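You operate a simulated robot arm through the tools that you are given. There is no shell and no other tool. Be economical: measure what you need, move in short steps, check, and stop when the job is done.

You run a simulated robot arm. Do the job below in one go: nothing can be reset, and whatever is moved stays where it is left.

TASK
Put the long brown battery on charge in bay 2 with the charger that fits.
Fine: first socket's switch off, battery plug in, mains plug into that socket, then switch on. Set down upright: what you pick out.

Only the result counts: the job must be done as asked and must still hold three seconds after the hand-in. Knocking over, shifting, dropping, spilling or breaking anything else fails it.

THE ROBOT
A 7-joint arm with a two-finger parallel gripper on a trunk, on a base that drives. Base frame: it is fixed to the floor where the robot stands at the start and does not move with it; the origin is under the middle of the robot, x ahead of it, y to its left, z up. Lengths are in cm, angles in degrees, forces in N, time in s.
Its first joint turns from -166.0 to 166.0 degrees. Places, roughly: black charger [80, -40, 90]; first socket [60, 10, 80]; first switch [60, 10, 80]; fourth switch [60, -10, 80]; grey charger [80, -60, 90]; level button of the long brown battery [80, -60, 130]; level button of the long purple battery [50, -40, 90]; level button of the long teal battery [80, -90, 130]; main switch [60, 50, 90]; port of the long brown battery [80, -50, 130]; reset button [60, 40, 90]; second bay [50, -60, 80]; second switch [60, 0, 80]; third switch [60, -10, 80]. Payload 1.57 kg.
Tool frame: the origin (TCP) lies between the finger pads and is the grasp point; the fingertips stand 3 cm ahead of it; z points along the fingers, y is the line along which they close. Largest opening 11 cm; finger width 2.4, thickness 1.2; the body of the gripper, 4.8 by 11.2 cm, starts 7.8 cm behind the TCP.
Orientation is told as [roll, pitch, yaw] about the base's x, y, z axes, in that order, counted from this pose: with the fingers straight down and closing along the base's y, the tool's x points along the base's -x, its y along +y and its z along -z.

THE INTERFACE
- The arm moves only by the tool step_arm. Its argument "series" is a list of rows, each an object (a shift or turn left out is 0, a gripper value left out holds the last) with "jaw": the finger opening in cm, from 0 to 11; "delta_pos": the shift along the base's x, y, z in units of 100 mm (1.0 is 100 mm), a list of three; "turn": the turn, a rotation vector about the base's x, y, z in units of 45 degrees (1.0 is 45 degrees), a list of three. In form: [{"jaw": jaw, "delta_pos": [x, y, z], "turn": [ax, ay, az]}, ...]. A call has 1 to 10 rows; each row is the pose to reach, as a shift and turn from the pose commanded when the call began. A call with a number of a shift or a turn outside -1 to 1 is refused whole. Each row takes 0.2 s and may step no farther than 5 cm and 8.6 degrees from the row before; otherwise, or with a gripper value out of range, the whole call is refused. A pose out of reach is approached as far as the arm can. The call stops where the force on the tool passes 70 N (or 10 N more than at its start, if that is more) or the arm is blocked; 0.2 s more then pass. Each finger travels about 10.8 cm/s and halts on what it meets, pressing with about 41 N; the grip force reading is that of the motor and also rises with nothing between the fingers. The clock runs only during rows and for 0.2 s after the last one: add rows that repeat a pose to give the fingers time. The reply holds the time, the measured pose of the TCP, the force on the tool along the base axes, the opening and the grip force, in the units named above and with some noise, with the torque about the TCP (base axes, N m) and any sound that the robot's microphone picked up.
- Cameras (640 x 400 px; columns grow to the right, rows downward): "scene" is now at [51.98, 21.08, 156.07]; the picture's right is [0.12, -0.99, 0.00], its down [-0.12, -0.01, -0.99] and it looks along [0.99, 0.12, -0.13] (base axes); focal length 214 px, centre (320, 200). "wrist" rides on the gripper at [7, 1.6, -14.1] in the tool frame; the picture's right is [-0.23, 0.97, 0.00], its down [-0.86, -0.20, -0.48] and it looks along [-0.47, -0.11, 0.88] (tool axes); focal length 222 px, centre (320, 200). There is no depth. A picture from a camera that has moved, and an enlarged one, comes with that camera's place and axes in the base frame and with its lens.
- capture(camera): a new picture of that camera. The clock stands still meanwhile.
- move_column(by): slides the trunk up (or, below 0, down) by that many cm; the arm and the scene camera ride with it, the base frame stays. It gives what a move gives, with no picture.
- drive_base(legs): drives the robot by 1 to 6 legs, each [ahead, left, turn to the left] in cm, cm and degrees, along the robot's own axes; the way and the turn of a leg run together, so that a leg with both is an arc; at most 150 cm and 180 degrees a leg. The arm and the cameras ride along, it lands a little off, and it stops where it bumps. It gives what a move gives.
- aim_head(pan, tilt): turns the head with the scene camera to pan (to the left, within 103 degrees either way) and tilt (down, from -29 to 69), counted from straight ahead of the robot. It gives what a move gives.
- enlarge(camera, box): a new picture of the part [left, top, right, bottom] of that camera's present view, enlarged. The clock stands still meanwhile.
- close_job(): hands the job in; it is judged then, once.

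Go step by step. Nothing tells you exact positions but the pictures and the camera data: compare them with the known pose of the tool, close in by small moves and look again before you grip or let go. The budget is 120 turns and 90 pictures, counting those below and the enlarged ones. Unless the task says otherwise, let go and move clear before handing in, and close with one line.

The tools are called after "Request:" by a JSON object that holds its "api" and its "payload". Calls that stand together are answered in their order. step_arm: Moves the arm, as the interface text tells. Its arguments: {"type":"object","properties":{"series":{"type":"array","items":{"type":"object","properties":{"jaw":{"type":"number"},"delta_pos":{"type":"array","items":{"type":"number"}},"turn":{"type":"array","items":{"type":"number"}}}}}},"required":["series"]} The other tools are called the same way: move_column (by) slides the trunk up or down; drive_base (legs) drives the base; aim_head (pan, tilt) turns the head that bears the scene camera; capture (camera) takes a picture; enlarge (camera, box) takes an enlarged picture of a part of a camera's view; close_job () hands the job in.

At the start:

```text
time: 0.0
ee_pos: [54.69, -15.14, 152.81]
orientation: [-0.7, 1.1, -1.0]
ft_force: [-0.1, -0.3, -0.8]
torque: [0.0, 0.0, 0.0]
gripper_width: 11.0
gripper_force: 0.0
trunk travel left (down, up): [-55.1, 5.9]
robot x, y, heading: [0.22, -0.27, -0.1]
head pan, tilt: [-73.8, 68.8]
```

scene: 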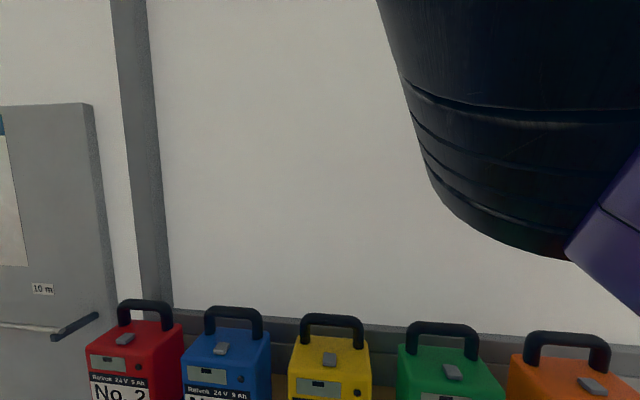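
wrist: 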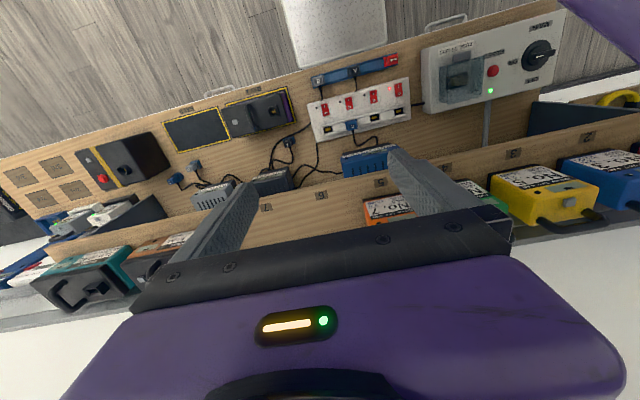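

I see a bench with a power strip, bays with cards, chargers, and a shelf of batteries. First I look at the scene with the head turned to the bench.

Request:
{"api": "enlarge", "payload": {"camera": "wrist", "box": [0, 60, 320, 260]}}

Request:
{"api": "enlarge", "payload": {"camera": "wrist", "box": [260, 20, 580, 220]}}

Request:
{"api": "aim_head", "payload": {"pan": -30, "tilt": 40}}

Request:
{"api": "capture", "payload": {"camera": "scene"}}

```text
2.00 times, centred on (160, 160) of wrist
camera zoom: at [47.93, -13.21, 167.06], right [0.24, 0.97, -0.02], down [0.86, -0.21, 0.46], along [0.45, -0.13, -0.89], focal length 444 px, centre (640, 280)
```

zoom: 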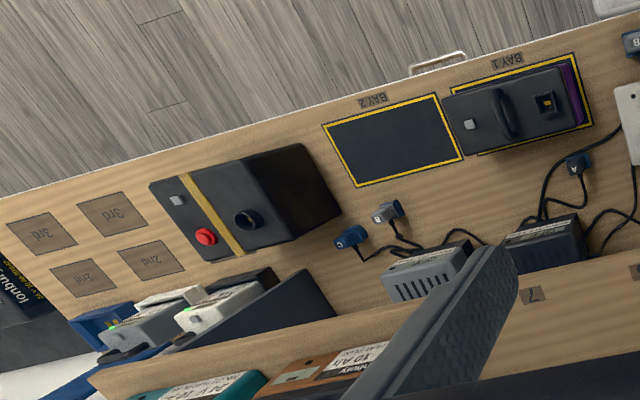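

```text
2.00 times, centred on (420, 120) of wrist
camera zoom: at [47.93, -13.21, 167.06], right [0.24, 0.97, -0.02], down [0.86, -0.21, 0.46], along [0.45, -0.13, -0.89], focal length 444 px, centre (120, 360)
```

zoom: 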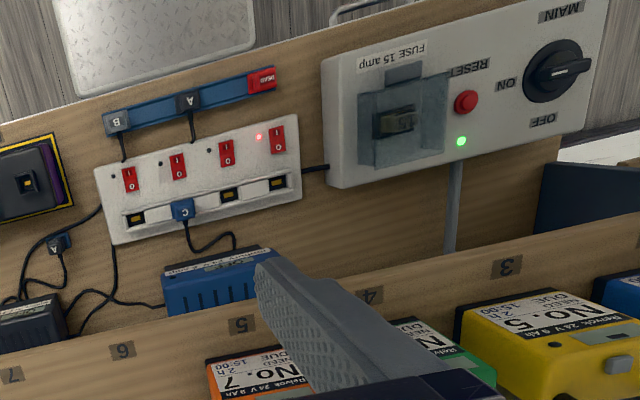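

```text
time: 1.1
ee_pos: [54.57, -15.34, 152.75]
orientation: [-0.8, 1.4, -1.7]
ft_force: [-0.6, 1.2, 0.3]
torque: [-0.01, 0.01, -0.01]
gripper_width: 10.97
gripper_force: 0.2
trunk travel left (down, up): [-55.1, 5.9]
robot x, y, heading: [0.18, -0.02, -0.0]
head pan, tilt: [-30.0, 40.0]
```

```text
85 pictures are left
camera scene: at [52.11, 20.84, 154.79], right [0.09, -1.0, 0.0], down [-0.26, -0.02, -0.97], along [0.96, 0.09, -0.26], focal length 214 px, centre (320, 200)
```

scene: 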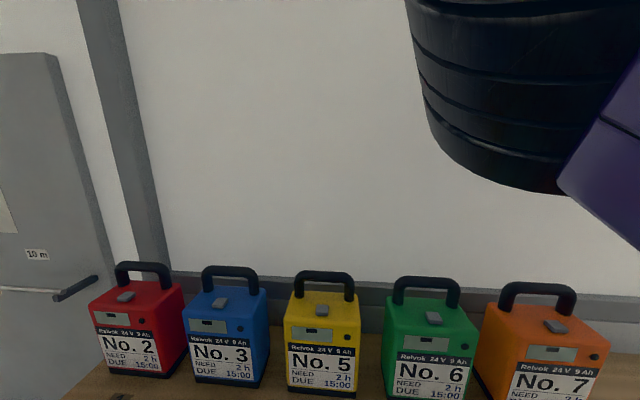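

The scene camera looks at the shelf of batteries; the head's angles don't obviously match its view. I test how it moves.

Request:
{"api": "aim_head", "payload": {"pan": -30, "tilt": 69}}

Request:
{"api": "capture", "payload": {"camera": "scene"}}

```text
time: 2.0
ee_pos: [54.47, -15.33, 152.72]
orientation: [-0.8, 1.4, -1.7]
ft_force: [0.4, -0.3, 0.6]
torque: [-0.01, 0.0, -0.01]
gripper_width: 11.0
gripper_force: 0.1
trunk travel left (down, up): [-55.1, 5.9]
robot x, y, heading: [0.49, -0.21, 0.4]
head pan, tilt: [-30.0, 68.8]
```

```text
84 pictures are left
camera scene: at [52.1, 20.86, 154.75], right [0.09, -1.0, 0.0], down [-0.26, -0.02, -0.96], along [0.96, 0.09, -0.26], focal length 214 px, centre (320, 200)
```

scene: 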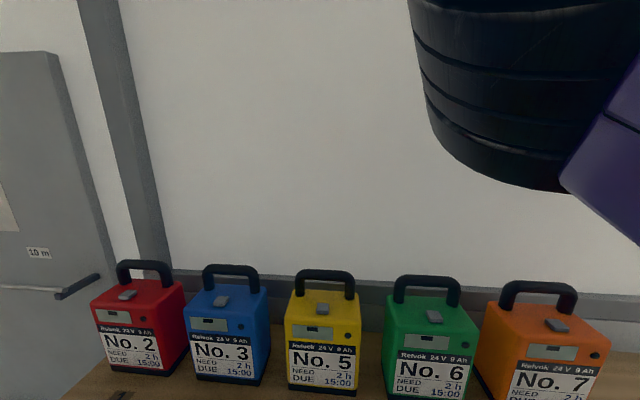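

The camera did not follow the tilt. One more test with another pan.

Request:
{"api": "aim_head", "payload": {"pan": -90, "tilt": 30}}

Request:
{"api": "capture", "payload": {"camera": "scene"}}

```text
time: 3.3
ee_pos: [54.48, -15.36, 152.67]
orientation: [-0.8, 1.4, -1.6]
ft_force: [0.3, 0.0, 0.3]
torque: [0.03, -0.01, -0.02]
gripper_width: 10.96
gripper_force: 0.1
trunk travel left (down, up): [-55.1, 5.9]
robot x, y, heading: [0.39, -0.01, -0.1]
head pan, tilt: [-90.0, 30.0]
```

```text
83 pictures are left
camera scene: at [52.1, 20.89, 154.69], right [0.1, -1.0, 0.0], down [-0.27, -0.03, -0.96], along [0.96, 0.09, -0.27], focal length 214 px, centre (320, 200)
```

scene: 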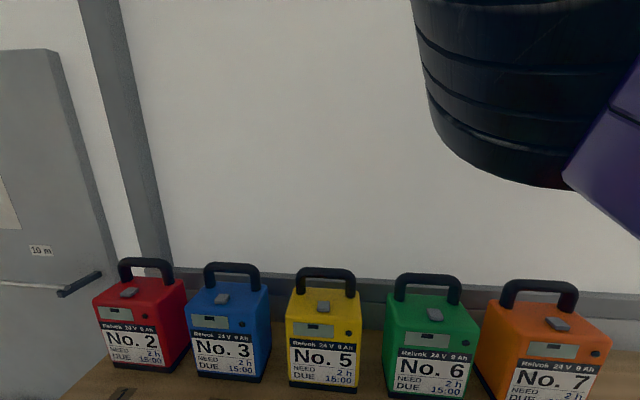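

The scene camera rides on the arm, so I'll aim it by arm and base moves. I drive the robot right to see the brown battery and the bay closer.

Request:
{"api": "drive_base", "payload": {"legs": [[0, -35, 0]]}}

Request:
{"api": "capture", "payload": {"camera": "wrist"}}

Request:
{"api": "capture", "payload": {"camera": "scene"}}

```text
time: 5.6
ee_pos: [54.66, -50.89, 152.73]
orientation: [-0.9, 1.3, -1.6]
ft_force: [-1.0, -0.4, 0.3]
torque: [-0.01, 0.04, 0.0]
gripper_width: 11.02
gripper_force: 0.0
trunk travel left (down, up): [-55.1, 5.9]
robot x, y, heading: [0.24, -35.81, 0.2]
head pan, tilt: [-90.0, 30.0]
```

```text
82 pictures are left
camera wrist: at [47.96, -48.92, 167.02], right [0.25, 0.97, -0.02], down [0.86, -0.22, 0.46], along [0.44, -0.13, -0.89], focal length 222 px, centre (320, 200)
```

wrist: 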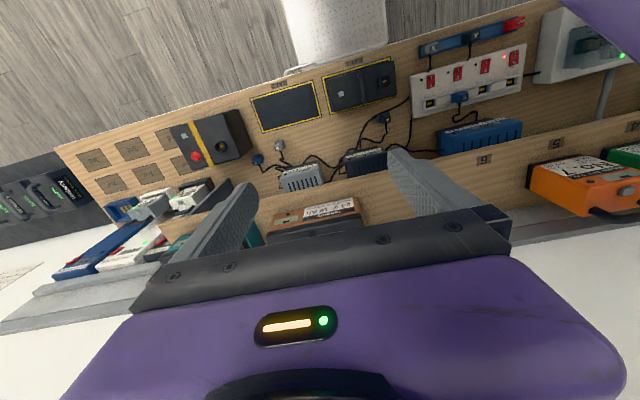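

```text
81 pictures are left
camera scene: at [52.09, -14.63, 154.57], right [0.1, -0.99, 0.0], down [-0.28, -0.03, -0.96], along [0.95, 0.1, -0.28], focal length 214 px, centre (320, 200)
```

scene: 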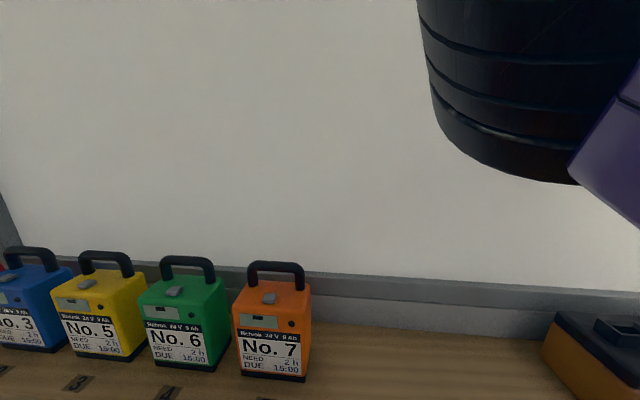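

The brown battery stands to the right on the shelf, lower than the others. I go further right to see it and zoom in on bench details.

Request:
{"api": "enlarge", "payload": {"camera": "wrist", "box": [220, 70, 420, 240]}}

Request:
{"api": "enlarge", "payload": {"camera": "wrist", "box": [380, 10, 560, 150]}}

Request:
{"api": "drive_base", "payload": {"legs": [[0, -45, 0]]}}

Request:
{"api": "capture", "payload": {"camera": "scene"}}

Request:
{"api": "capture", "payload": {"camera": "wrist"}}

```text
2.35 times, centred on (320, 155) of wrist
camera zoom: at [47.96, -48.92, 167.02], right [0.25, 0.97, -0.02], down [0.86, -0.22, 0.46], along [0.44, -0.13, -0.89], focal length 523 px, centre (320, 306)
```

zoom: 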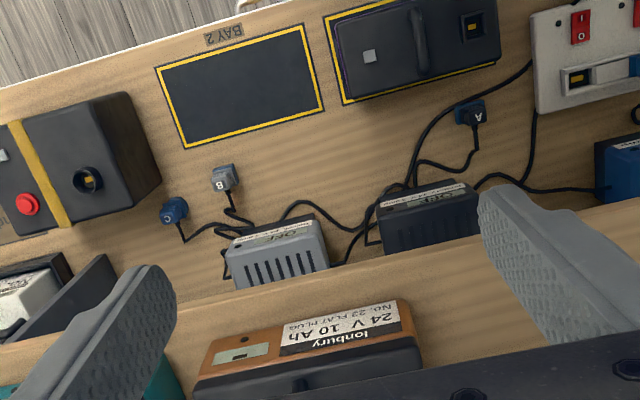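

```text
2.86 times, centred on (470, 80) of wrist
camera zoom: at [47.96, -48.92, 167.02], right [0.25, 0.97, -0.02], down [0.86, -0.22, 0.46], along [0.44, -0.13, -0.89], focal length 635 px, centre (-109, 543)
```

zoom: 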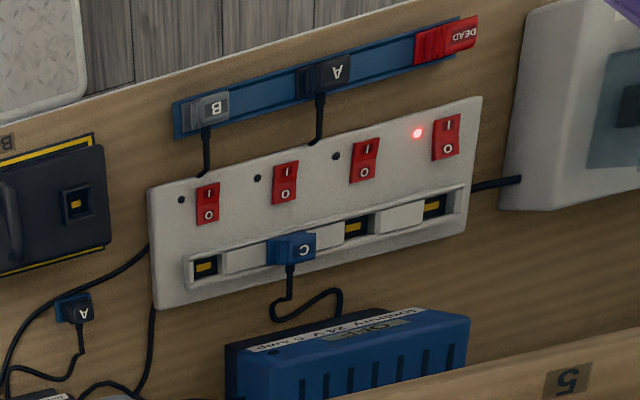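

```text
time: 8.4
ee_pos: [55.06, -96.52, 152.63]
orientation: [-1.0, 1.3, -1.8]
ft_force: [-0.8, 0.6, -0.3]
torque: [0.0, 0.01, -0.03]
gripper_width: 11.0
gripper_force: 0.1
trunk travel left (down, up): [-55.1, 5.9]
robot x, y, heading: [0.19, -81.59, 0.7]
head pan, tilt: [-90.0, 30.0]
```

```text
78 pictures are left
camera scene: at [52.18, -60.27, 153.92], right [0.09, -1.0, 0.0], down [-0.35, -0.03, -0.94], along [0.93, 0.09, -0.35], focal length 214 px, centre (320, 200)
```

scene: 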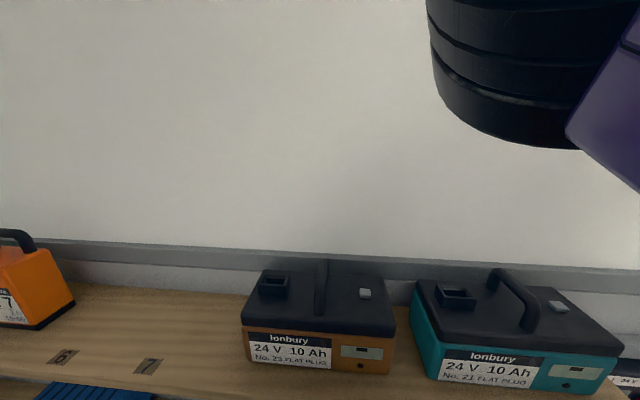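

```text
77 pictures are left
camera wrist: at [48.29, -94.55, 167.01], right [0.25, 0.97, -0.02], down [0.86, -0.22, 0.46], along [0.44, -0.13, -0.89], focal length 222 px, centre (320, 200)
```

wrist: 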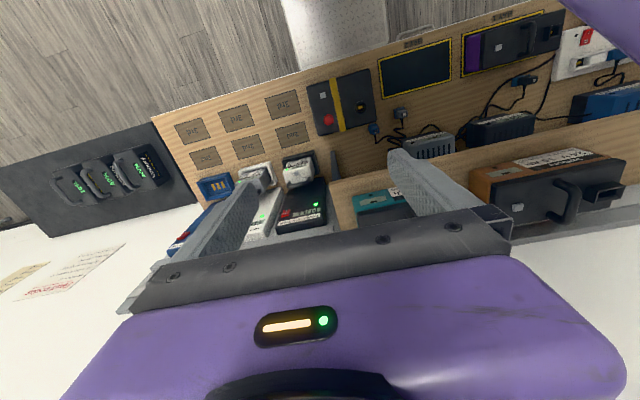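

The brown battery reads "No. 23 flat plug". I need to read the charger labels and plugs up close, so I drive back and lower the trunk.

Request:
{"api": "drive_base", "payload": {"legs": [[0, 43, -0.7]]}}

Request:
{"api": "move_column", "payload": {"by": -20}}

Request:
{"api": "capture", "payload": {"camera": "wrist"}}

Request:
{"api": "capture", "payload": {"camera": "scene"}}

```text
time: 11.0
ee_pos: [54.37, -54.94, 152.67]
orientation: [-0.9, 1.4, -3.7]
ft_force: [-0.2, -0.3, 0.8]
torque: [0.01, -0.01, -0.02]
gripper_width: 11.02
gripper_force: 0.1
trunk travel left (down, up): [-55.1, 5.9]
robot x, y, heading: [0.54, -38.26, -0.9]
head pan, tilt: [-90.0, 30.0]
```

```text
time: 13.2
ee_pos: [54.38, -55.08, 132.69]
orientation: [-0.9, 1.5, -4.2]
ft_force: [-0.8, -0.4, 0.6]
torque: [-0.08, -0.02, -0.02]
gripper_width: 10.99
gripper_force: 0.0
trunk travel left (down, up): [-35.1, 25.9]
robot x, y, heading: [0.45, -38.38, -1.0]
head pan, tilt: [-90.0, 30.0]
```

```text
76 pictures are left
camera wrist: at [47.79, -52.79, 147.0], right [0.3, 0.95, -0.02], down [0.85, -0.25, 0.46], along [0.43, -0.15, -0.89], focal length 222 px, centre (320, 200)
```

wrist: 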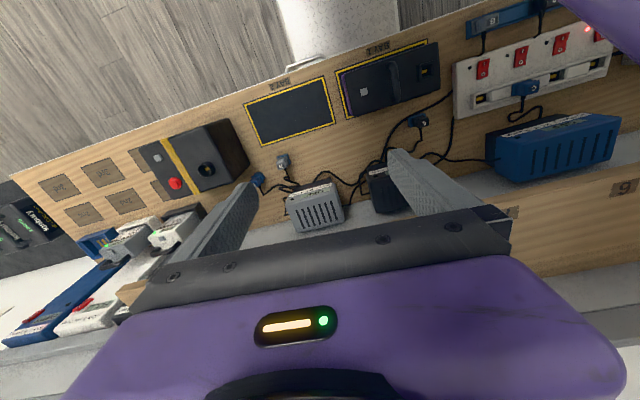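

```text
75 pictures are left
camera scene: at [52.75, -18.75, 133.21], right [0.02, -1.0, 0.0], down [-0.42, -0.01, -0.91], along [0.91, 0.02, -0.42], focal length 214 px, centre (320, 200)
```

scene: 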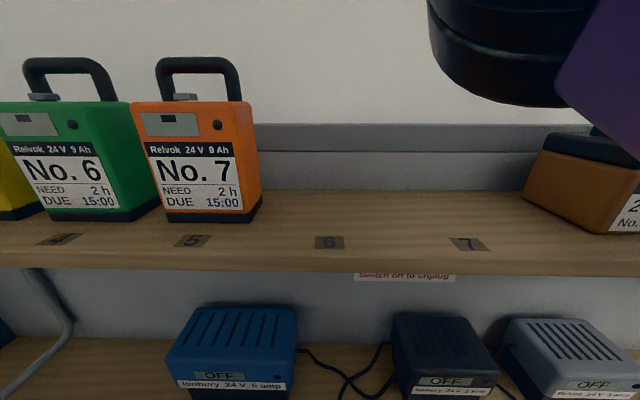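

Request:
{"api": "enlarge", "payload": {"camera": "scene", "box": [160, 260, 640, 400]}}

Request:
{"api": "enlarge", "payload": {"camera": "wrist", "box": [230, 60, 450, 230]}}

Request:
{"api": "enlarge", "payload": {"camera": "wrist", "box": [400, 0, 640, 190]}}

```text
1.33 times, centred on (400, 330) of scene
camera zoom: at [52.75, -18.75, 133.21], right [0.02, -1.0, 0.0], down [-0.42, -0.01, -0.91], along [0.91, 0.02, -0.42], focal length 286 px, centre (213, 27)
```

zoom: 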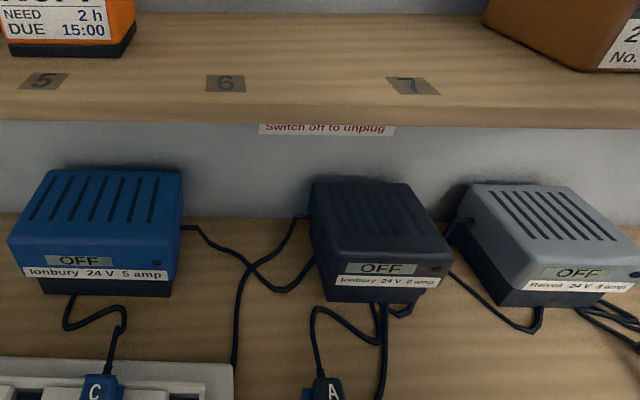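

```text
2.35 times, centred on (340, 145) of wrist
camera zoom: at [47.79, -52.79, 147.0], right [0.3, 0.95, -0.02], down [0.85, -0.25, 0.46], along [0.43, -0.15, -0.89], focal length 523 px, centre (273, 329)
```

zoom: 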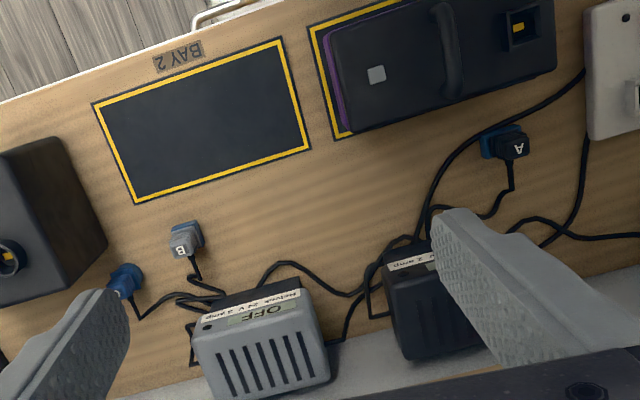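

```text
2.11 times, centred on (520, 95) of wrist
camera zoom: at [47.79, -52.79, 147.0], right [0.3, 0.95, -0.02], down [0.85, -0.25, 0.46], along [0.43, -0.15, -0.89], focal length 468 px, centre (-101, 421)
```

zoom: 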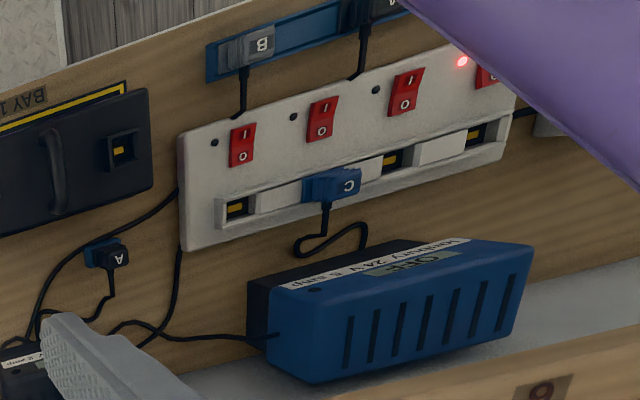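

Chargers: blue C (Ionbury 5 A, round plug), black A (Ionbury 24 V 2 A, flat-looking plug), grey B (Relvok). The black one (A) fits. Brown battery is around (77, -58), top z≈130. I rise and approach over it.

Request:
{"api": "move_column", "payload": {"by": 20}}

Request:
{"api": "step_arm", "payload": {"series": [{"delta_pos": [0.3, -0.1, 0], "turn": [0.02, -0.033, 0.093]}, {"delta_pos": [0.7, -0.2, 0], "turn": [0.02, -0.033, 0.093]}, {"delta_pos": [0.95, -0.3, 0], "turn": [0.02, -0.033, 0.093]}]}}

Request:
{"api": "capture", "payload": {"camera": "wrist"}}

Request:
{"api": "capture", "payload": {"camera": "scene"}}

```text
time: 15.4
ee_pos: [54.28, -54.95, 152.67]
orientation: [-0.9, 1.5, -4.4]
ft_force: [-0.2, -0.2, -0.2]
torque: [0.01, 0.01, 0.02]
gripper_width: 10.98
gripper_force: 0.1
trunk travel left (down, up): [-55.1, 5.9]
robot x, y, heading: [0.4, -38.14, -1.3]
head pan, tilt: [-90.0, 30.0]
```

```text
time: 16.2
ee_pos: [64.41, -57.76, 152.03]
orientation: [-1.1, 1.6, 0.3]
ft_force: [-1.0, -0.1, 0.4]
torque: [0.0, -0.02, 0.01]
gripper_width: 10.99
gripper_force: 0.2
trunk travel left (down, up): [-55.1, 5.9]
robot x, y, heading: [0.77, -38.24, -0.7]
head pan, tilt: [-90.0, 30.0]
```

```text
71 pictures are left
camera wrist: at [57.68, -55.95, 166.36], right [0.22, 0.97, -0.02], down [0.87, -0.19, 0.46], along [0.44, -0.12, -0.89], focal length 222 px, centre (320, 200)
```

wrist: 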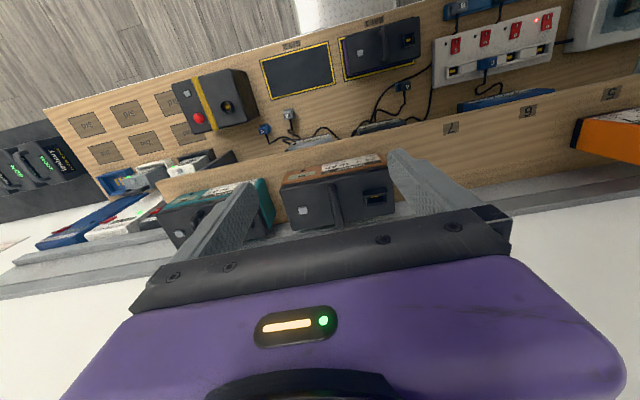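

```text
70 pictures are left
camera scene: at [52.29, -21.56, 152.9], right [-0.28, -0.96, 0.0], down [-0.43, 0.13, -0.89], along [0.86, -0.25, -0.45], focal length 214 px, centre (320, 200)
```

scene: 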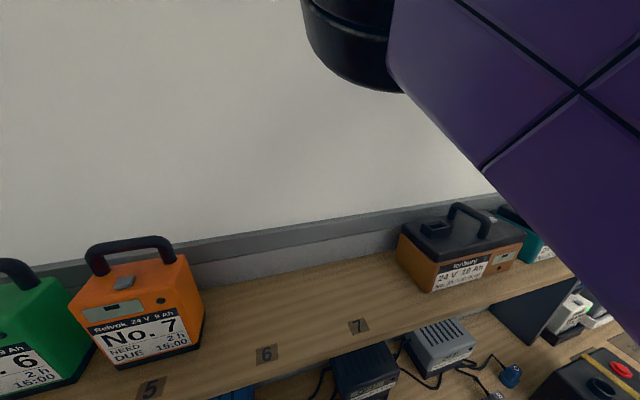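

Request:
{"api": "enlarge", "payload": {"camera": "wrist", "box": [240, 130, 420, 240]}}

Request:
{"api": "enlarge", "payload": {"camera": "scene", "box": [380, 190, 560, 310]}}

```text
3.56 times, centred on (330, 185) of wrist
camera zoom: at [57.68, -55.95, 166.36], right [0.22, 0.97, -0.02], down [0.87, -0.19, 0.46], along [0.44, -0.12, -0.89], focal length 790 px, centre (284, 253)
```

zoom: 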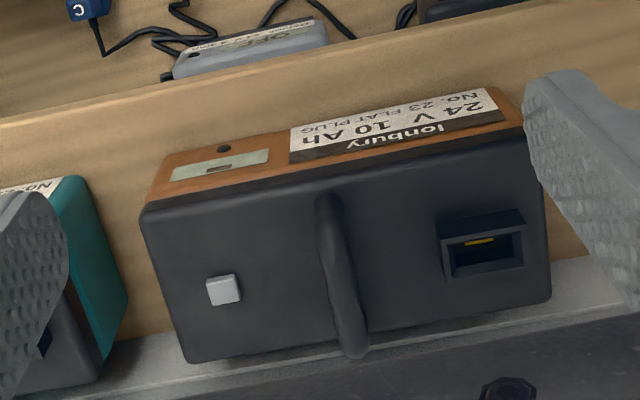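

```text
3.33 times, centred on (470, 250) of scene
camera zoom: at [52.29, -21.56, 152.9], right [-0.28, -0.96, 0.0], down [-0.43, 0.13, -0.89], along [0.86, -0.25, -0.45], focal length 715 px, centre (-180, 33)
```

zoom: 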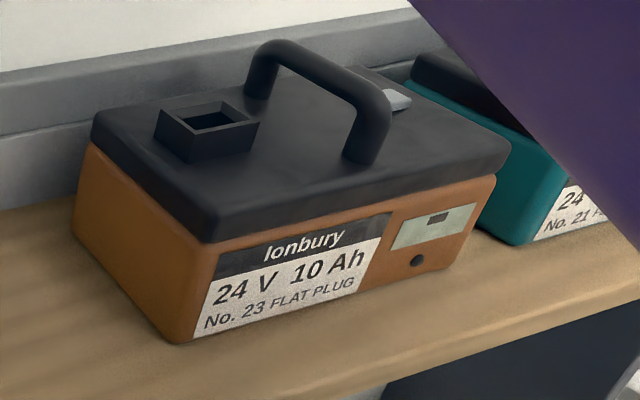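

Handle bar runs along x from about (74.5…82, -58.3), top z≈133; port and button flank it, so I use a 5 cm opening. Moving above it.

Request:
{"api": "step_arm", "payload": {"series": [{"jaw": 5, "delta_pos": [0.4, 0, 0], "turn": [0.024, -0.035, 0]}, {"delta_pos": [0.8, -0.02, 0], "turn": [0.024, -0.035, 0]}, {"delta_pos": [1.0, -0.04, -0.2], "turn": [0.024, -0.035, 0]}, {"delta_pos": [1.0, -0.04, -0.5], "turn": [0.024, -0.035, 0]}]}}

Request:
{"api": "step_arm", "payload": {"series": [{"delta_pos": [0.35, 0, -0.3]}, {"delta_pos": [0.35, 0, -0.5]}]}}

Request:
{"api": "capture", "payload": {"camera": "wrist"}}

Request:
{"api": "capture", "payload": {"camera": "scene"}}

```text
time: 17.2
ee_pos: [73.92, -58.37, 147.86]
orientation: [1.3, -1.8, 0.5]
ft_force: [1.1, -0.3, -0.7]
torque: [-0.02, 0.01, -0.01]
gripper_width: 5.02
gripper_force: 0.0
out of reach, approached as far as the arm can: row 1, 2
trunk travel left (down, up): [-55.1, 5.9]
robot x, y, heading: [0.46, -38.18, -1.0]
head pan, tilt: [-90.0, 30.0]
```

```text
time: 17.8
ee_pos: [77.29, -58.13, 142.68]
orientation: [1.1, -1.6, 0.4]
ft_force: [0.7, -0.6, 0.3]
torque: [-0.02, -0.03, 0.01]
gripper_width: 5.0
gripper_force: 0.0
trunk travel left (down, up): [-55.1, 5.9]
robot x, y, heading: [0.33, -38.49, -0.9]
head pan, tilt: [-90.0, 30.0]
```

```text
67 pictures are left
camera wrist: at [69.94, -57.02, 156.64], right [0.22, 0.98, 0.03], down [0.84, -0.2, 0.5], along [0.49, -0.09, -0.87], focal length 222 px, centre (320, 200)
```

wrist: 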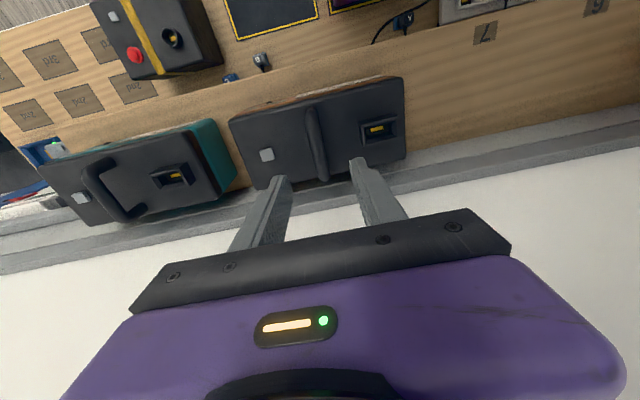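

```text
66 pictures are left
camera scene: at [43.39, -28.0, 152.39], right [-1.0, 0.02, 0.0], down [0.01, 0.5, -0.87], along [-0.01, -0.87, -0.5], focal length 214 px, centre (320, 200)
```

scene: 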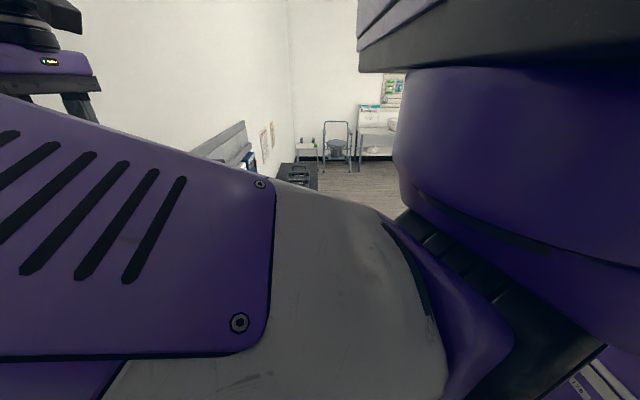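

Handle centre about (77, -58.3), well between the fingers. I level the tool and descend to z≈133.

Request:
{"api": "step_arm", "payload": {"series": [{"delta_pos": [0, -0.01, -0.3], "turn": [-0.024, 0.035, -0.01]}, {"delta_pos": [0, -0.01, -0.6], "turn": [-0.024, 0.035, -0.01]}, {"delta_pos": [0, -0.01, -0.85], "turn": [-0.024, 0.035, -0.01]}, {"delta_pos": [0, -0.01, -0.96], "turn": [-0.024, 0.035, -0.01]}]}}

Request:
{"api": "capture", "payload": {"camera": "wrist"}}

```text
time: 18.8
ee_pos: [77.3, -58.43, 133.03]
orientation: [0.0, -0.1, -0.1]
ft_force: [0.3, 0.2, -1.8]
torque: [-0.03, -0.04, -0.03]
gripper_width: 5.01
gripper_force: 0.0
trunk travel left (down, up): [-55.1, 5.9]
robot x, y, heading: [0.61, -38.36, -1.0]
head pan, tilt: [-90.0, 30.0]
```

```text
65 pictures are left
camera wrist: at [70.29, -56.81, 147.15], right [0.23, 0.97, 0.0], down [0.86, -0.2, 0.48], along [0.47, -0.11, -0.88], focal length 222 px, centre (320, 200)
```

wrist: 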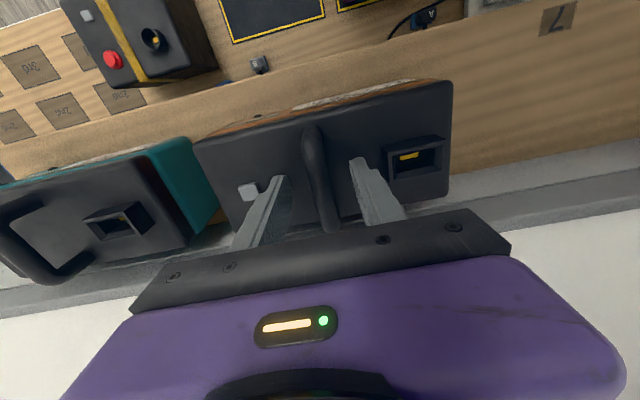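

The fingers straddle the handle. I close and lift slightly.

Request:
{"api": "step_arm", "payload": {"series": [{"jaw": 0}, {"jaw": 0}, {"jaw": 0}, {"jaw": 0}]}}

Request:
{"api": "step_arm", "payload": {"series": [{"delta_pos": [0, 0, 0.05]}, {"delta_pos": [0, 0, 0.15]}, {"delta_pos": [0, 0, 0.3]}]}}

Request:
{"api": "capture", "payload": {"camera": "wrist"}}

```text
time: 19.8
ee_pos: [77.28, -58.41, 133.0]
orientation: [0.2, 0.0, 0.0]
ft_force: [0.3, 3.5, 0.2]
torque: [-0.01, -0.1, 0.01]
gripper_width: 1.47
gripper_force: 30.7
trunk travel left (down, up): [-55.1, 5.9]
robot x, y, heading: [0.44, -38.62, -0.9]
head pan, tilt: [-90.0, 30.0]
```

```text
time: 20.6
ee_pos: [77.35, -58.44, 136.25]
orientation: [0.0, -0.1, 0.0]
ft_force: [1.0, -1.3, 5.0]
torque: [-0.03, -0.01, -0.01]
gripper_width: 1.3
gripper_force: 29.8
trunk travel left (down, up): [-55.1, 5.9]
robot x, y, heading: [0.08, -38.36, -0.8]
head pan, tilt: [-90.0, 30.0]
```

```text
64 pictures are left
camera wrist: at [70.29, -56.79, 150.35], right [0.23, 0.97, 0.0], down [0.85, -0.2, 0.48], along [0.47, -0.11, -0.88], focal length 222 px, centre (320, 200)
```

wrist: 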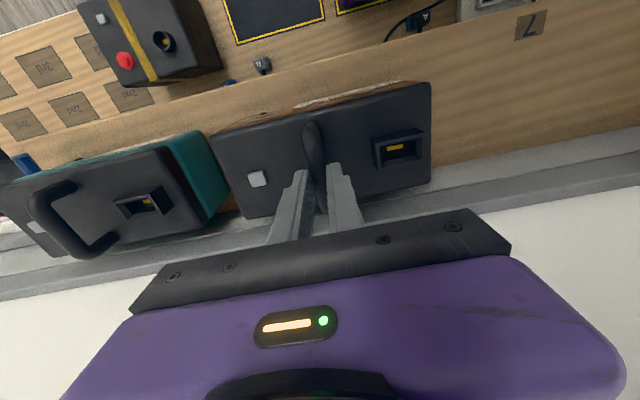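

The picture shrank by as much as the tool rose, so the battery seems to have stayed put. I look closer.

Request:
{"api": "enlarge", "payload": {"camera": "wrist", "box": [200, 70, 440, 230]}}

```text
2.50 times, centred on (320, 150) of wrist
camera zoom: at [70.29, -56.79, 150.35], right [0.23, 0.97, 0.0], down [0.85, -0.2, 0.48], along [0.47, -0.11, -0.88], focal length 555 px, centre (320, 325)
```

zoom: 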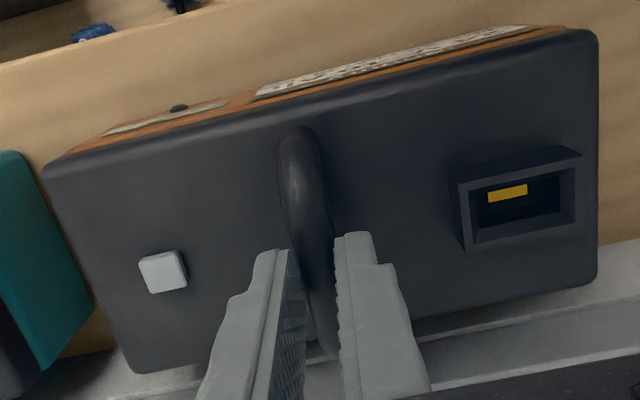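

The fingers slid up along the handle. I reopen, go lower, grip longer, then lift slowly.

Request:
{"api": "step_arm", "payload": {"series": [{"jaw": 4}, {"jaw": 4}, {"jaw": 4, "delta_pos": [0, 0, -0.2]}, {"jaw": 4, "delta_pos": [0, 0, -0.36]}, {"jaw": 4, "delta_pos": [0, 0, -0.36]}]}}

Request:
{"api": "step_arm", "payload": {"series": [{"jaw": 0}, {"jaw": 0}, {"jaw": 0}, {"jaw": 0}, {"jaw": 0}, {"jaw": 0}]}}

Request:
{"api": "step_arm", "payload": {"series": [{"delta_pos": [0, 0, 0.03]}, {"delta_pos": [0, 0, 0.06]}]}}

Request:
{"api": "step_arm", "payload": {"series": [{"delta_pos": [0, 0, 0.05]}, {"delta_pos": [0, 0, 0.1]}]}}

Request:
{"api": "capture", "payload": {"camera": "wrist"}}

```text
time: 21.8
ee_pos: [77.39, -58.23, 132.52]
orientation: [0.0, 0.0, 0.1]
ft_force: [-1.6, -1.0, 4.4]
torque: [-0.01, 0.09, -0.07]
gripper_width: 3.98
gripper_force: 0.1
trunk travel left (down, up): [-55.1, 5.9]
robot x, y, heading: [0.28, -38.53, -1.1]
head pan, tilt: [-90.0, 30.0]
```

```text
time: 23.2
ee_pos: [77.32, -58.34, 132.59]
orientation: [-0.1, 0.0, 0.1]
ft_force: [1.9, -5.4, 10.3]
torque: [-0.01, -0.06, 0.05]
gripper_width: 1.46
gripper_force: 30.4
trunk travel left (down, up): [-55.1, 5.9]
robot x, y, heading: [0.47, -38.36, -1.0]
head pan, tilt: [-90.0, 30.0]
```

```text
time: 23.8
ee_pos: [77.36, -58.1, 132.89]
orientation: [0.1, 0.1, -0.1]
ft_force: [-0.4, 0.3, -14.4]
torque: [-0.05, -0.04, 0.0]
gripper_width: 1.47
gripper_force: 31.1
trunk travel left (down, up): [-55.1, 5.9]
robot x, y, heading: [0.88, -38.25, -0.9]
head pan, tilt: [-90.0, 30.0]
```

```text
time: 24.4
ee_pos: [77.45, -58.21, 134.02]
orientation: [0.1, 0.1, 0.0]
ft_force: [0.1, 0.6, -15.0]
torque: [-0.06, -0.02, 0.01]
gripper_width: 1.47
gripper_force: 30.5
trunk travel left (down, up): [-55.1, 5.9]
robot x, y, heading: [0.3, -38.34, -0.9]
head pan, tilt: [-90.0, 30.0]
```

```text
62 pictures are left
camera wrist: at [70.44, -56.68, 148.11], right [0.23, 0.97, 0.0], down [0.86, -0.2, 0.48], along [0.47, -0.11, -0.88], focal length 222 px, centre (320, 200)
```

wrist: 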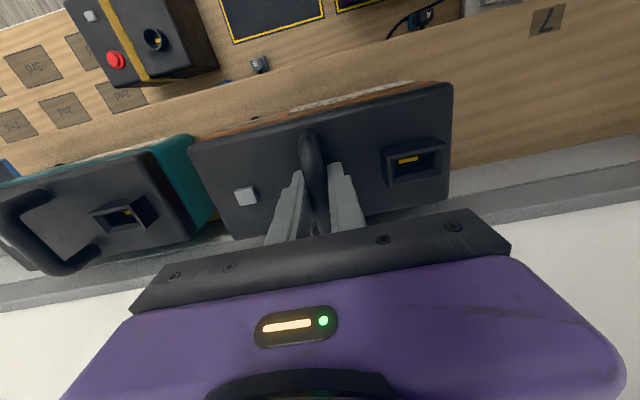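

The battery hangs now (−15 N, width steady). I lift slowly, then back the whole robot off the shelf with the arm kept as is.

Request:
{"api": "step_arm", "payload": {"series": [{"delta_pos": [0, 0, 0.06]}, {"delta_pos": [0, 0, 0.12]}, {"delta_pos": [0, 0, 0.18]}, {"delta_pos": [0, 0, 0.24]}, {"delta_pos": [0, 0, 0.3]}, {"delta_pos": [0, 0, 0.36]}, {"delta_pos": [0, 0, 0.42]}, {"delta_pos": [0, 0, 0.45]}]}}

Request:
{"api": "capture", "payload": {"camera": "wrist"}}

```text
time: 26.2
ee_pos: [77.41, -58.48, 138.61]
orientation: [0.1, 0.0, -0.1]
ft_force: [0.2, 0.4, -14.8]
torque: [-0.04, -0.02, 0.0]
gripper_width: 1.48
gripper_force: 31.0
trunk travel left (down, up): [-55.1, 5.9]
robot x, y, heading: [0.58, -38.14, -1.2]
head pan, tilt: [-90.0, 30.0]
```

```text
61 pictures are left
camera wrist: at [70.4, -56.92, 152.65], right [0.23, 0.97, 0.0], down [0.86, -0.2, 0.48], along [0.47, -0.11, -0.88], focal length 222 px, centre (320, 200)
```

wrist: 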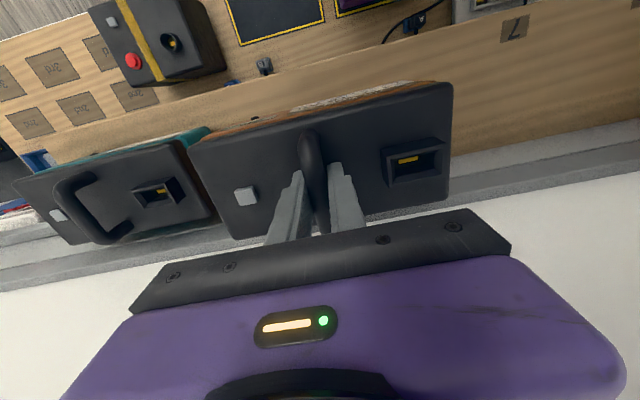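

Battery centre coincides with TCP. Bay 2 spans about x 45.3–57.7, y −75.6…−52.5 (centre 51.5, −64.1). I drive back and right to be over it.

Request:
{"api": "drive_base", "payload": {"legs": [[-26, -6, 0]]}}

Request:
{"api": "move_column", "payload": {"by": -20}}

Request:
{"api": "capture", "payload": {"camera": "wrist"}}

Request:
{"api": "capture", "payload": {"camera": "scene"}}

```text
time: 28.1
ee_pos: [51.39, -63.65, 138.57]
orientation: [0.1, 0.1, 0.4]
ft_force: [0.7, -0.2, -15.0]
torque: [-0.06, 0.01, 0.01]
gripper_width: 1.45
gripper_force: 30.9
trunk travel left (down, up): [-55.1, 5.9]
robot x, y, heading: [-25.97, -43.93, -0.3]
head pan, tilt: [-90.0, 30.0]
```

```text
time: 30.2
ee_pos: [51.32, -63.76, 118.39]
orientation: [0.1, 0.0, 0.5]
ft_force: [-0.3, -0.2, -13.8]
torque: [-0.06, 0.04, 0.01]
gripper_width: 1.46
gripper_force: 31.3
trunk travel left (down, up): [-35.1, 25.9]
robot x, y, heading: [-25.8, -44.29, -0.3]
head pan, tilt: [-90.0, 30.0]
```

```text
60 pictures are left
camera wrist: at [44.29, -62.25, 132.65], right [0.22, 0.98, 0.0], down [0.86, -0.19, 0.48], along [0.47, -0.1, -0.88], focal length 222 px, centre (320, 200)
```

wrist: 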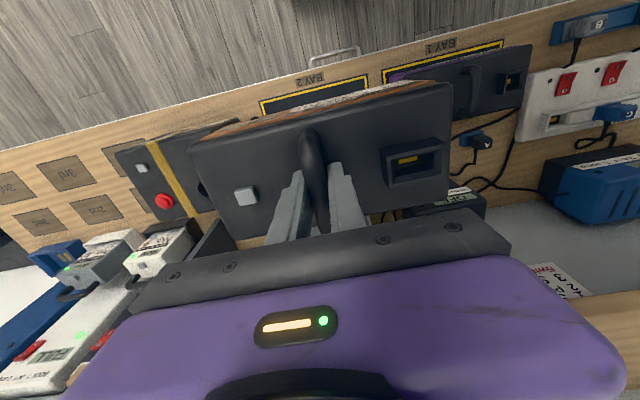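

```text
59 pictures are left
camera scene: at [17.14, -33.51, 132.38], right [-1.0, 0.01, 0.0], down [0.0, 0.5, -0.87], along [-0.01, -0.87, -0.5], focal length 214 px, centre (320, 200)
```

scene: 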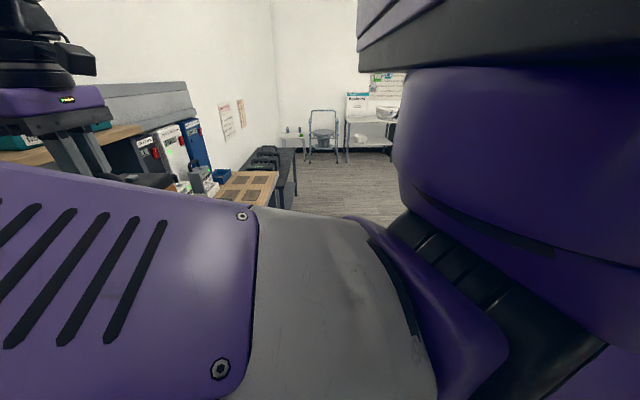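

Battery is centred over bay 2 (bay centre ≈ 52, −63.8). Lowering further.

Request:
{"api": "move_column", "payload": {"by": -22}}

Request:
{"api": "capture", "payload": {"camera": "wrist"}}

```text
time: 32.6
ee_pos: [51.29, -63.77, 96.49]
orientation: [0.2, -0.1, 0.4]
ft_force: [-0.3, 0.1, -13.8]
torque: [-0.08, 0.03, 0.0]
gripper_width: 1.45
gripper_force: 30.6
trunk travel left (down, up): [-13.1, 47.9]
robot x, y, heading: [-25.71, -44.53, -0.6]
head pan, tilt: [-90.0, 30.0]
```

```text
58 pictures are left
camera wrist: at [44.28, -62.25, 110.65], right [0.22, 0.98, 0.0], down [0.86, -0.19, 0.48], along [0.47, -0.1, -0.88], focal length 222 px, centre (320, 200)
```

wrist: 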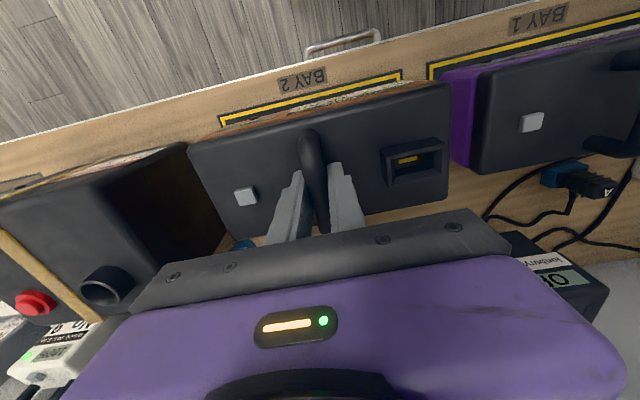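

Aligned. Lowering in small steps until contact.

Request:
{"api": "step_arm", "payload": {"series": [{"delta_pos": [0.05, -0.02, -0.08]}, {"delta_pos": [0.05, -0.02, -0.16]}, {"delta_pos": [0.05, -0.02, -0.24]}, {"delta_pos": [0.05, -0.02, -0.32]}, {"delta_pos": [0.05, -0.02, -0.36]}]}}

```text
time: 33.8
ee_pos: [51.73, -63.92, 93.02]
orientation: [0.1, 0.0, 0.5]
ft_force: [0.3, -0.1, -14.4]
torque: [-0.04, 0.02, -0.01]
gripper_width: 1.48
gripper_force: 30.9
trunk travel left (down, up): [-13.1, 47.9]
robot x, y, heading: [-25.96, -44.23, -0.7]
head pan, tilt: [-90.0, 30.0]
```

Request:
{"api": "step_arm", "payload": {"series": [{"delta_pos": [0, 0, -0.04]}, {"delta_pos": [0, 0, -0.08]}, {"delta_pos": [0, 0, -0.12]}]}}

Request:
{"api": "capture", "payload": {"camera": "wrist"}}

```text
time: 34.6
ee_pos: [51.71, -63.91, 92.43]
orientation: [-0.3, -0.5, 0.4]
ft_force: [2.3, 4.0, 68.1]
torque: [0.88, 1.37, -0.17]
gripper_width: 1.49
gripper_force: 31.1
trunk travel left (down, up): [-13.1, 47.9]
robot x, y, heading: [-25.74, -43.69, -0.5]
head pan, tilt: [-90.0, 30.0]
```

```text
57 pictures are left
camera wrist: at [44.56, -62.35, 106.58], right [0.22, 0.98, 0.0], down [0.85, -0.19, 0.49], along [0.47, -0.11, -0.87], focal length 222 px, centre (320, 200)
```

wrist: 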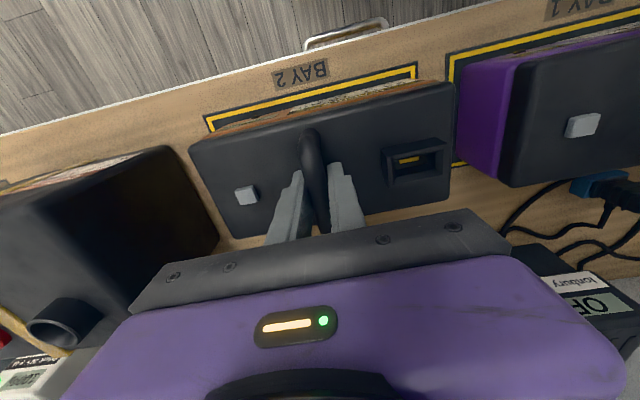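

Contact at z≈92.6. I relieve the pressure, release, and rise.

Request:
{"api": "step_arm", "payload": {"series": [{"delta_pos": [0, 0, 0.06]}, {"delta_pos": [0, 0, 0.07], "jaw": 4}, {"delta_pos": [0, 0, 0.07], "jaw": 4}, {"delta_pos": [0, 0, 0.07], "jaw": 4}]}}

Request:
{"api": "step_arm", "payload": {"series": [{"delta_pos": [0, 0, 0.2]}, {"delta_pos": [0, 0, 0.5]}, {"delta_pos": [0, 0, 0.8]}]}}

Request:
{"api": "capture", "payload": {"camera": "wrist"}}

```text
time: 35.6
ee_pos: [51.53, -64.14, 92.52]
orientation: [-0.1, 0.0, 0.2]
ft_force: [-0.8, -14.7, 27.3]
torque: [0.02, -0.01, -0.08]
gripper_width: 2.67
gripper_force: 0.2
trunk travel left (down, up): [-13.1, 47.9]
robot x, y, heading: [-25.96, -44.26, -0.6]
head pan, tilt: [-90.0, 30.0]
```

```text
time: 36.4
ee_pos: [51.55, -63.96, 100.6]
orientation: [0.1, 0.1, 0.4]
ft_force: [0.5, 0.1, -0.1]
torque: [0.03, 0.06, 0.0]
gripper_width: 3.98
gripper_force: 0.1
trunk travel left (down, up): [-13.1, 47.9]
robot x, y, heading: [-25.65, -43.91, -0.6]
head pan, tilt: [-90.0, 30.0]
```

```text
56 pictures are left
camera wrist: at [44.58, -62.51, 114.72], right [0.22, 0.98, 0.0], down [0.86, -0.19, 0.48], along [0.47, -0.1, -0.88], focal length 222 px, centre (320, 200)
```

wrist: 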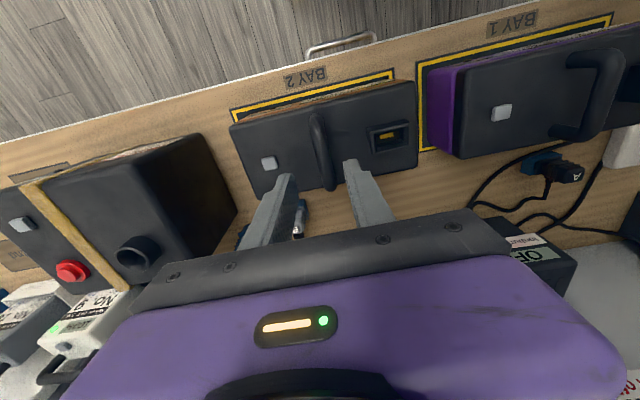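

Battery sits in bay 2. Next I rise and go left to inspect plug A and the switch strip.

Request:
{"api": "move_column", "payload": {"by": 14}}

Request:
{"api": "drive_base", "payload": {"legs": [[0, 34, 0.5]]}}

Request:
{"api": "capture", "payload": {"camera": "wrist"}}

Request:
{"api": "enlarge", "payload": {"camera": "wrist", "box": [440, 0, 640, 125]}}

```text
time: 38.0
ee_pos: [51.67, -64.11, 114.64]
orientation: [0.1, 0.0, 0.4]
ft_force: [-0.3, -0.1, 0.7]
torque: [-0.02, -0.01, 0.02]
gripper_width: 4.03
gripper_force: 0.1
trunk travel left (down, up): [-27.1, 33.9]
robot x, y, heading: [-26.15, -44.45, -0.6]
head pan, tilt: [-90.0, 30.0]
```

```text
time: 40.2
ee_pos: [52.03, -30.07, 114.66]
orientation: [0.1, -0.1, 0.8]
ft_force: [0.1, 0.0, -0.8]
torque: [0.0, -0.01, 0.0]
gripper_width: 3.99
gripper_force: 0.1
trunk travel left (down, up): [-27.1, 33.9]
robot x, y, heading: [-25.97, -10.25, -0.2]
head pan, tilt: [-90.0, 30.0]
```

```text
55 pictures are left
camera wrist: at [44.86, -28.55, 128.72], right [0.21, 0.98, 0.0], down [0.86, -0.19, 0.48], along [0.47, -0.1, -0.88], focal length 222 px, centre (320, 200)
```

wrist: 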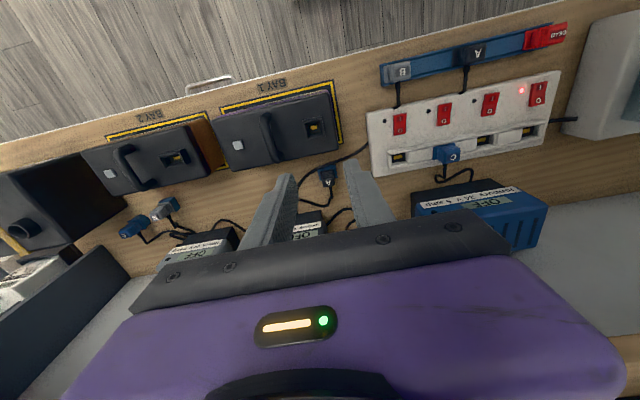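

```text
3.20 times, centred on (540, 62) of wrist
camera zoom: at [44.86, -28.55, 128.72], right [0.21, 0.98, 0.0], down [0.86, -0.19, 0.48], along [0.47, -0.1, -0.88], focal length 711 px, centre (-384, 640)
```

zoom: 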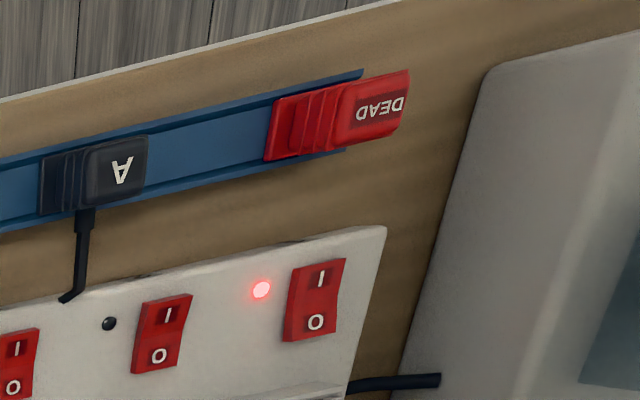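

Switch 1 (lit, on) is near (55.8, 10.7), O side toward larger x; plug A mains in the rail at about (46.7, −1). I go over the switch with the jaw closed.

Request:
{"api": "drive_base", "payload": {"legs": [[0, 39.5, 0]]}}

Request:
{"api": "step_arm", "payload": {"series": [{"jaw": 0, "delta_pos": [0, 0, -0.4], "turn": [0, 0, -0.018]}, {"delta_pos": [0, 0, -0.8], "turn": [0, 0, -0.018]}, {"delta_pos": [0, 0, -1.0], "turn": [0, 0, -0.018]}]}}

Request:
{"api": "capture", "payload": {"camera": "wrist"}}

```text
time: 42.7
ee_pos: [52.05, 10.14, 114.57]
orientation: [0.1, 0.0, 1.4]
ft_force: [-0.5, 0.2, 0.0]
torque: [-0.02, 0.02, -0.01]
gripper_width: 4.0
gripper_force: 0.1
trunk travel left (down, up): [-27.1, 33.9]
robot x, y, heading: [-25.73, 28.54, 0.8]
head pan, tilt: [-90.0, 30.0]
```

```text
time: 43.5
ee_pos: [51.89, 10.22, 104.61]
orientation: [0.0, 0.0, 0.7]
ft_force: [0.7, -0.3, 0.6]
torque: [0.0, -0.03, 0.0]
gripper_width: 0.0
gripper_force: 21.0
trunk travel left (down, up): [-27.1, 33.9]
robot x, y, heading: [-25.63, 28.46, 0.7]
head pan, tilt: [-90.0, 30.0]
```

```text
53 pictures are left
camera wrist: at [44.75, 11.67, 118.71], right [0.22, 0.98, 0.0], down [0.86, -0.19, 0.48], along [0.47, -0.1, -0.88], focal length 222 px, centre (320, 200)
```

wrist: 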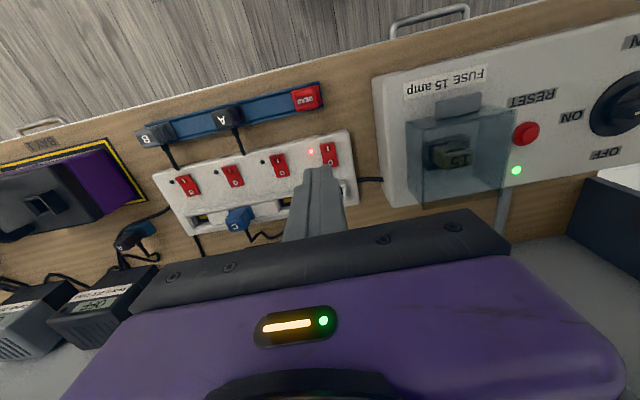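

Request:
{"api": "enlarge", "payload": {"camera": "wrist", "box": [260, 120, 380, 220]}}

Request:
{"api": "enlarge", "payload": {"camera": "wrist", "box": [120, 70, 340, 240]}}

```text
4.00 times, centred on (320, 170) of wrist
camera zoom: at [44.75, 11.67, 118.71], right [0.22, 0.98, 0.0], down [0.86, -0.19, 0.48], along [0.47, -0.1, -0.88], focal length 888 px, centre (320, 320)
```

zoom: 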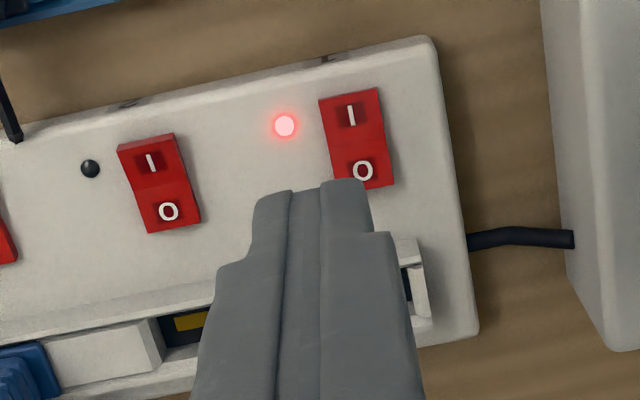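

```text
2.35 times, centred on (230, 155) of wrist
camera zoom: at [44.75, 11.67, 118.71], right [0.22, 0.98, 0.0], down [0.86, -0.19, 0.48], along [0.47, -0.1, -0.88], focal length 523 px, centre (532, 306)
```

zoom: 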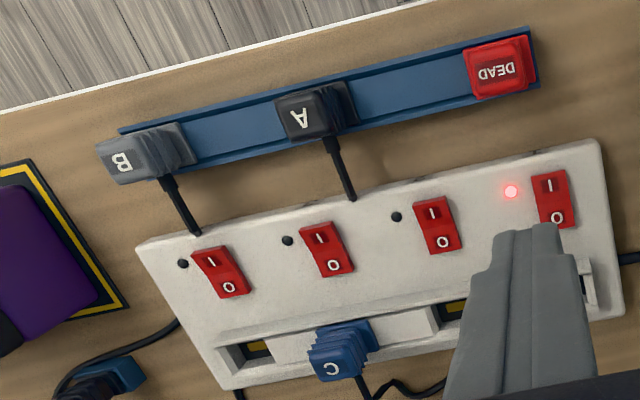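

Rocker 1 spans x≈53.4–58, y≈10.9. I press at its O end (x≈57.8).

Request:
{"api": "step_arm", "payload": {"series": [{"delta_pos": [0.3, 0.05, -0.3], "turn": [0, 0, -0.015]}, {"delta_pos": [0.59, 0.07, -0.6], "turn": [0, 0, -0.015]}, {"delta_pos": [0.59, 0.07, -1.0], "turn": [0, 0, -0.015]}]}}

Request:
{"api": "step_arm", "payload": {"series": [{"delta_pos": [0, 0, -0.3]}, {"delta_pos": [0, 0, -0.45]}]}}

Request:
{"api": "enlarge", "payload": {"camera": "wrist", "box": [220, 90, 420, 230]}}

```text
time: 44.3
ee_pos: [57.68, 10.72, 94.56]
orientation: [0.1, 0.1, -0.1]
ft_force: [-1.0, -0.2, -0.2]
torque: [0.03, -0.03, 0.0]
gripper_width: 0.0
gripper_force: 21.8
trunk travel left (down, up): [-27.1, 33.9]
robot x, y, heading: [-25.73, 28.51, 0.5]
head pan, tilt: [-90.0, 30.0]
```

```text
time: 44.9
ee_pos: [57.69, 10.71, 90.05]
orientation: [0.1, -0.1, -0.1]
ft_force: [0.5, -0.6, -0.1]
torque: [0.02, -0.01, 0.0]
gripper_width: 0.02
gripper_force: 21.4
trunk travel left (down, up): [-27.1, 33.9]
robot x, y, heading: [-25.78, 28.51, 0.5]
head pan, tilt: [-90.0, 30.0]
```

```text
2.86 times, centred on (320, 160) of wrist
camera zoom: at [50.64, 12.21, 104.15], right [0.23, 0.97, 0.0], down [0.85, -0.2, 0.48], along [0.47, -0.11, -0.88], focal length 635 px, centre (320, 314)
```

zoom: 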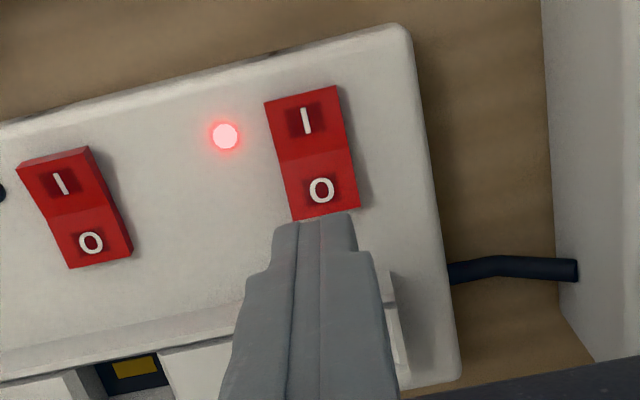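

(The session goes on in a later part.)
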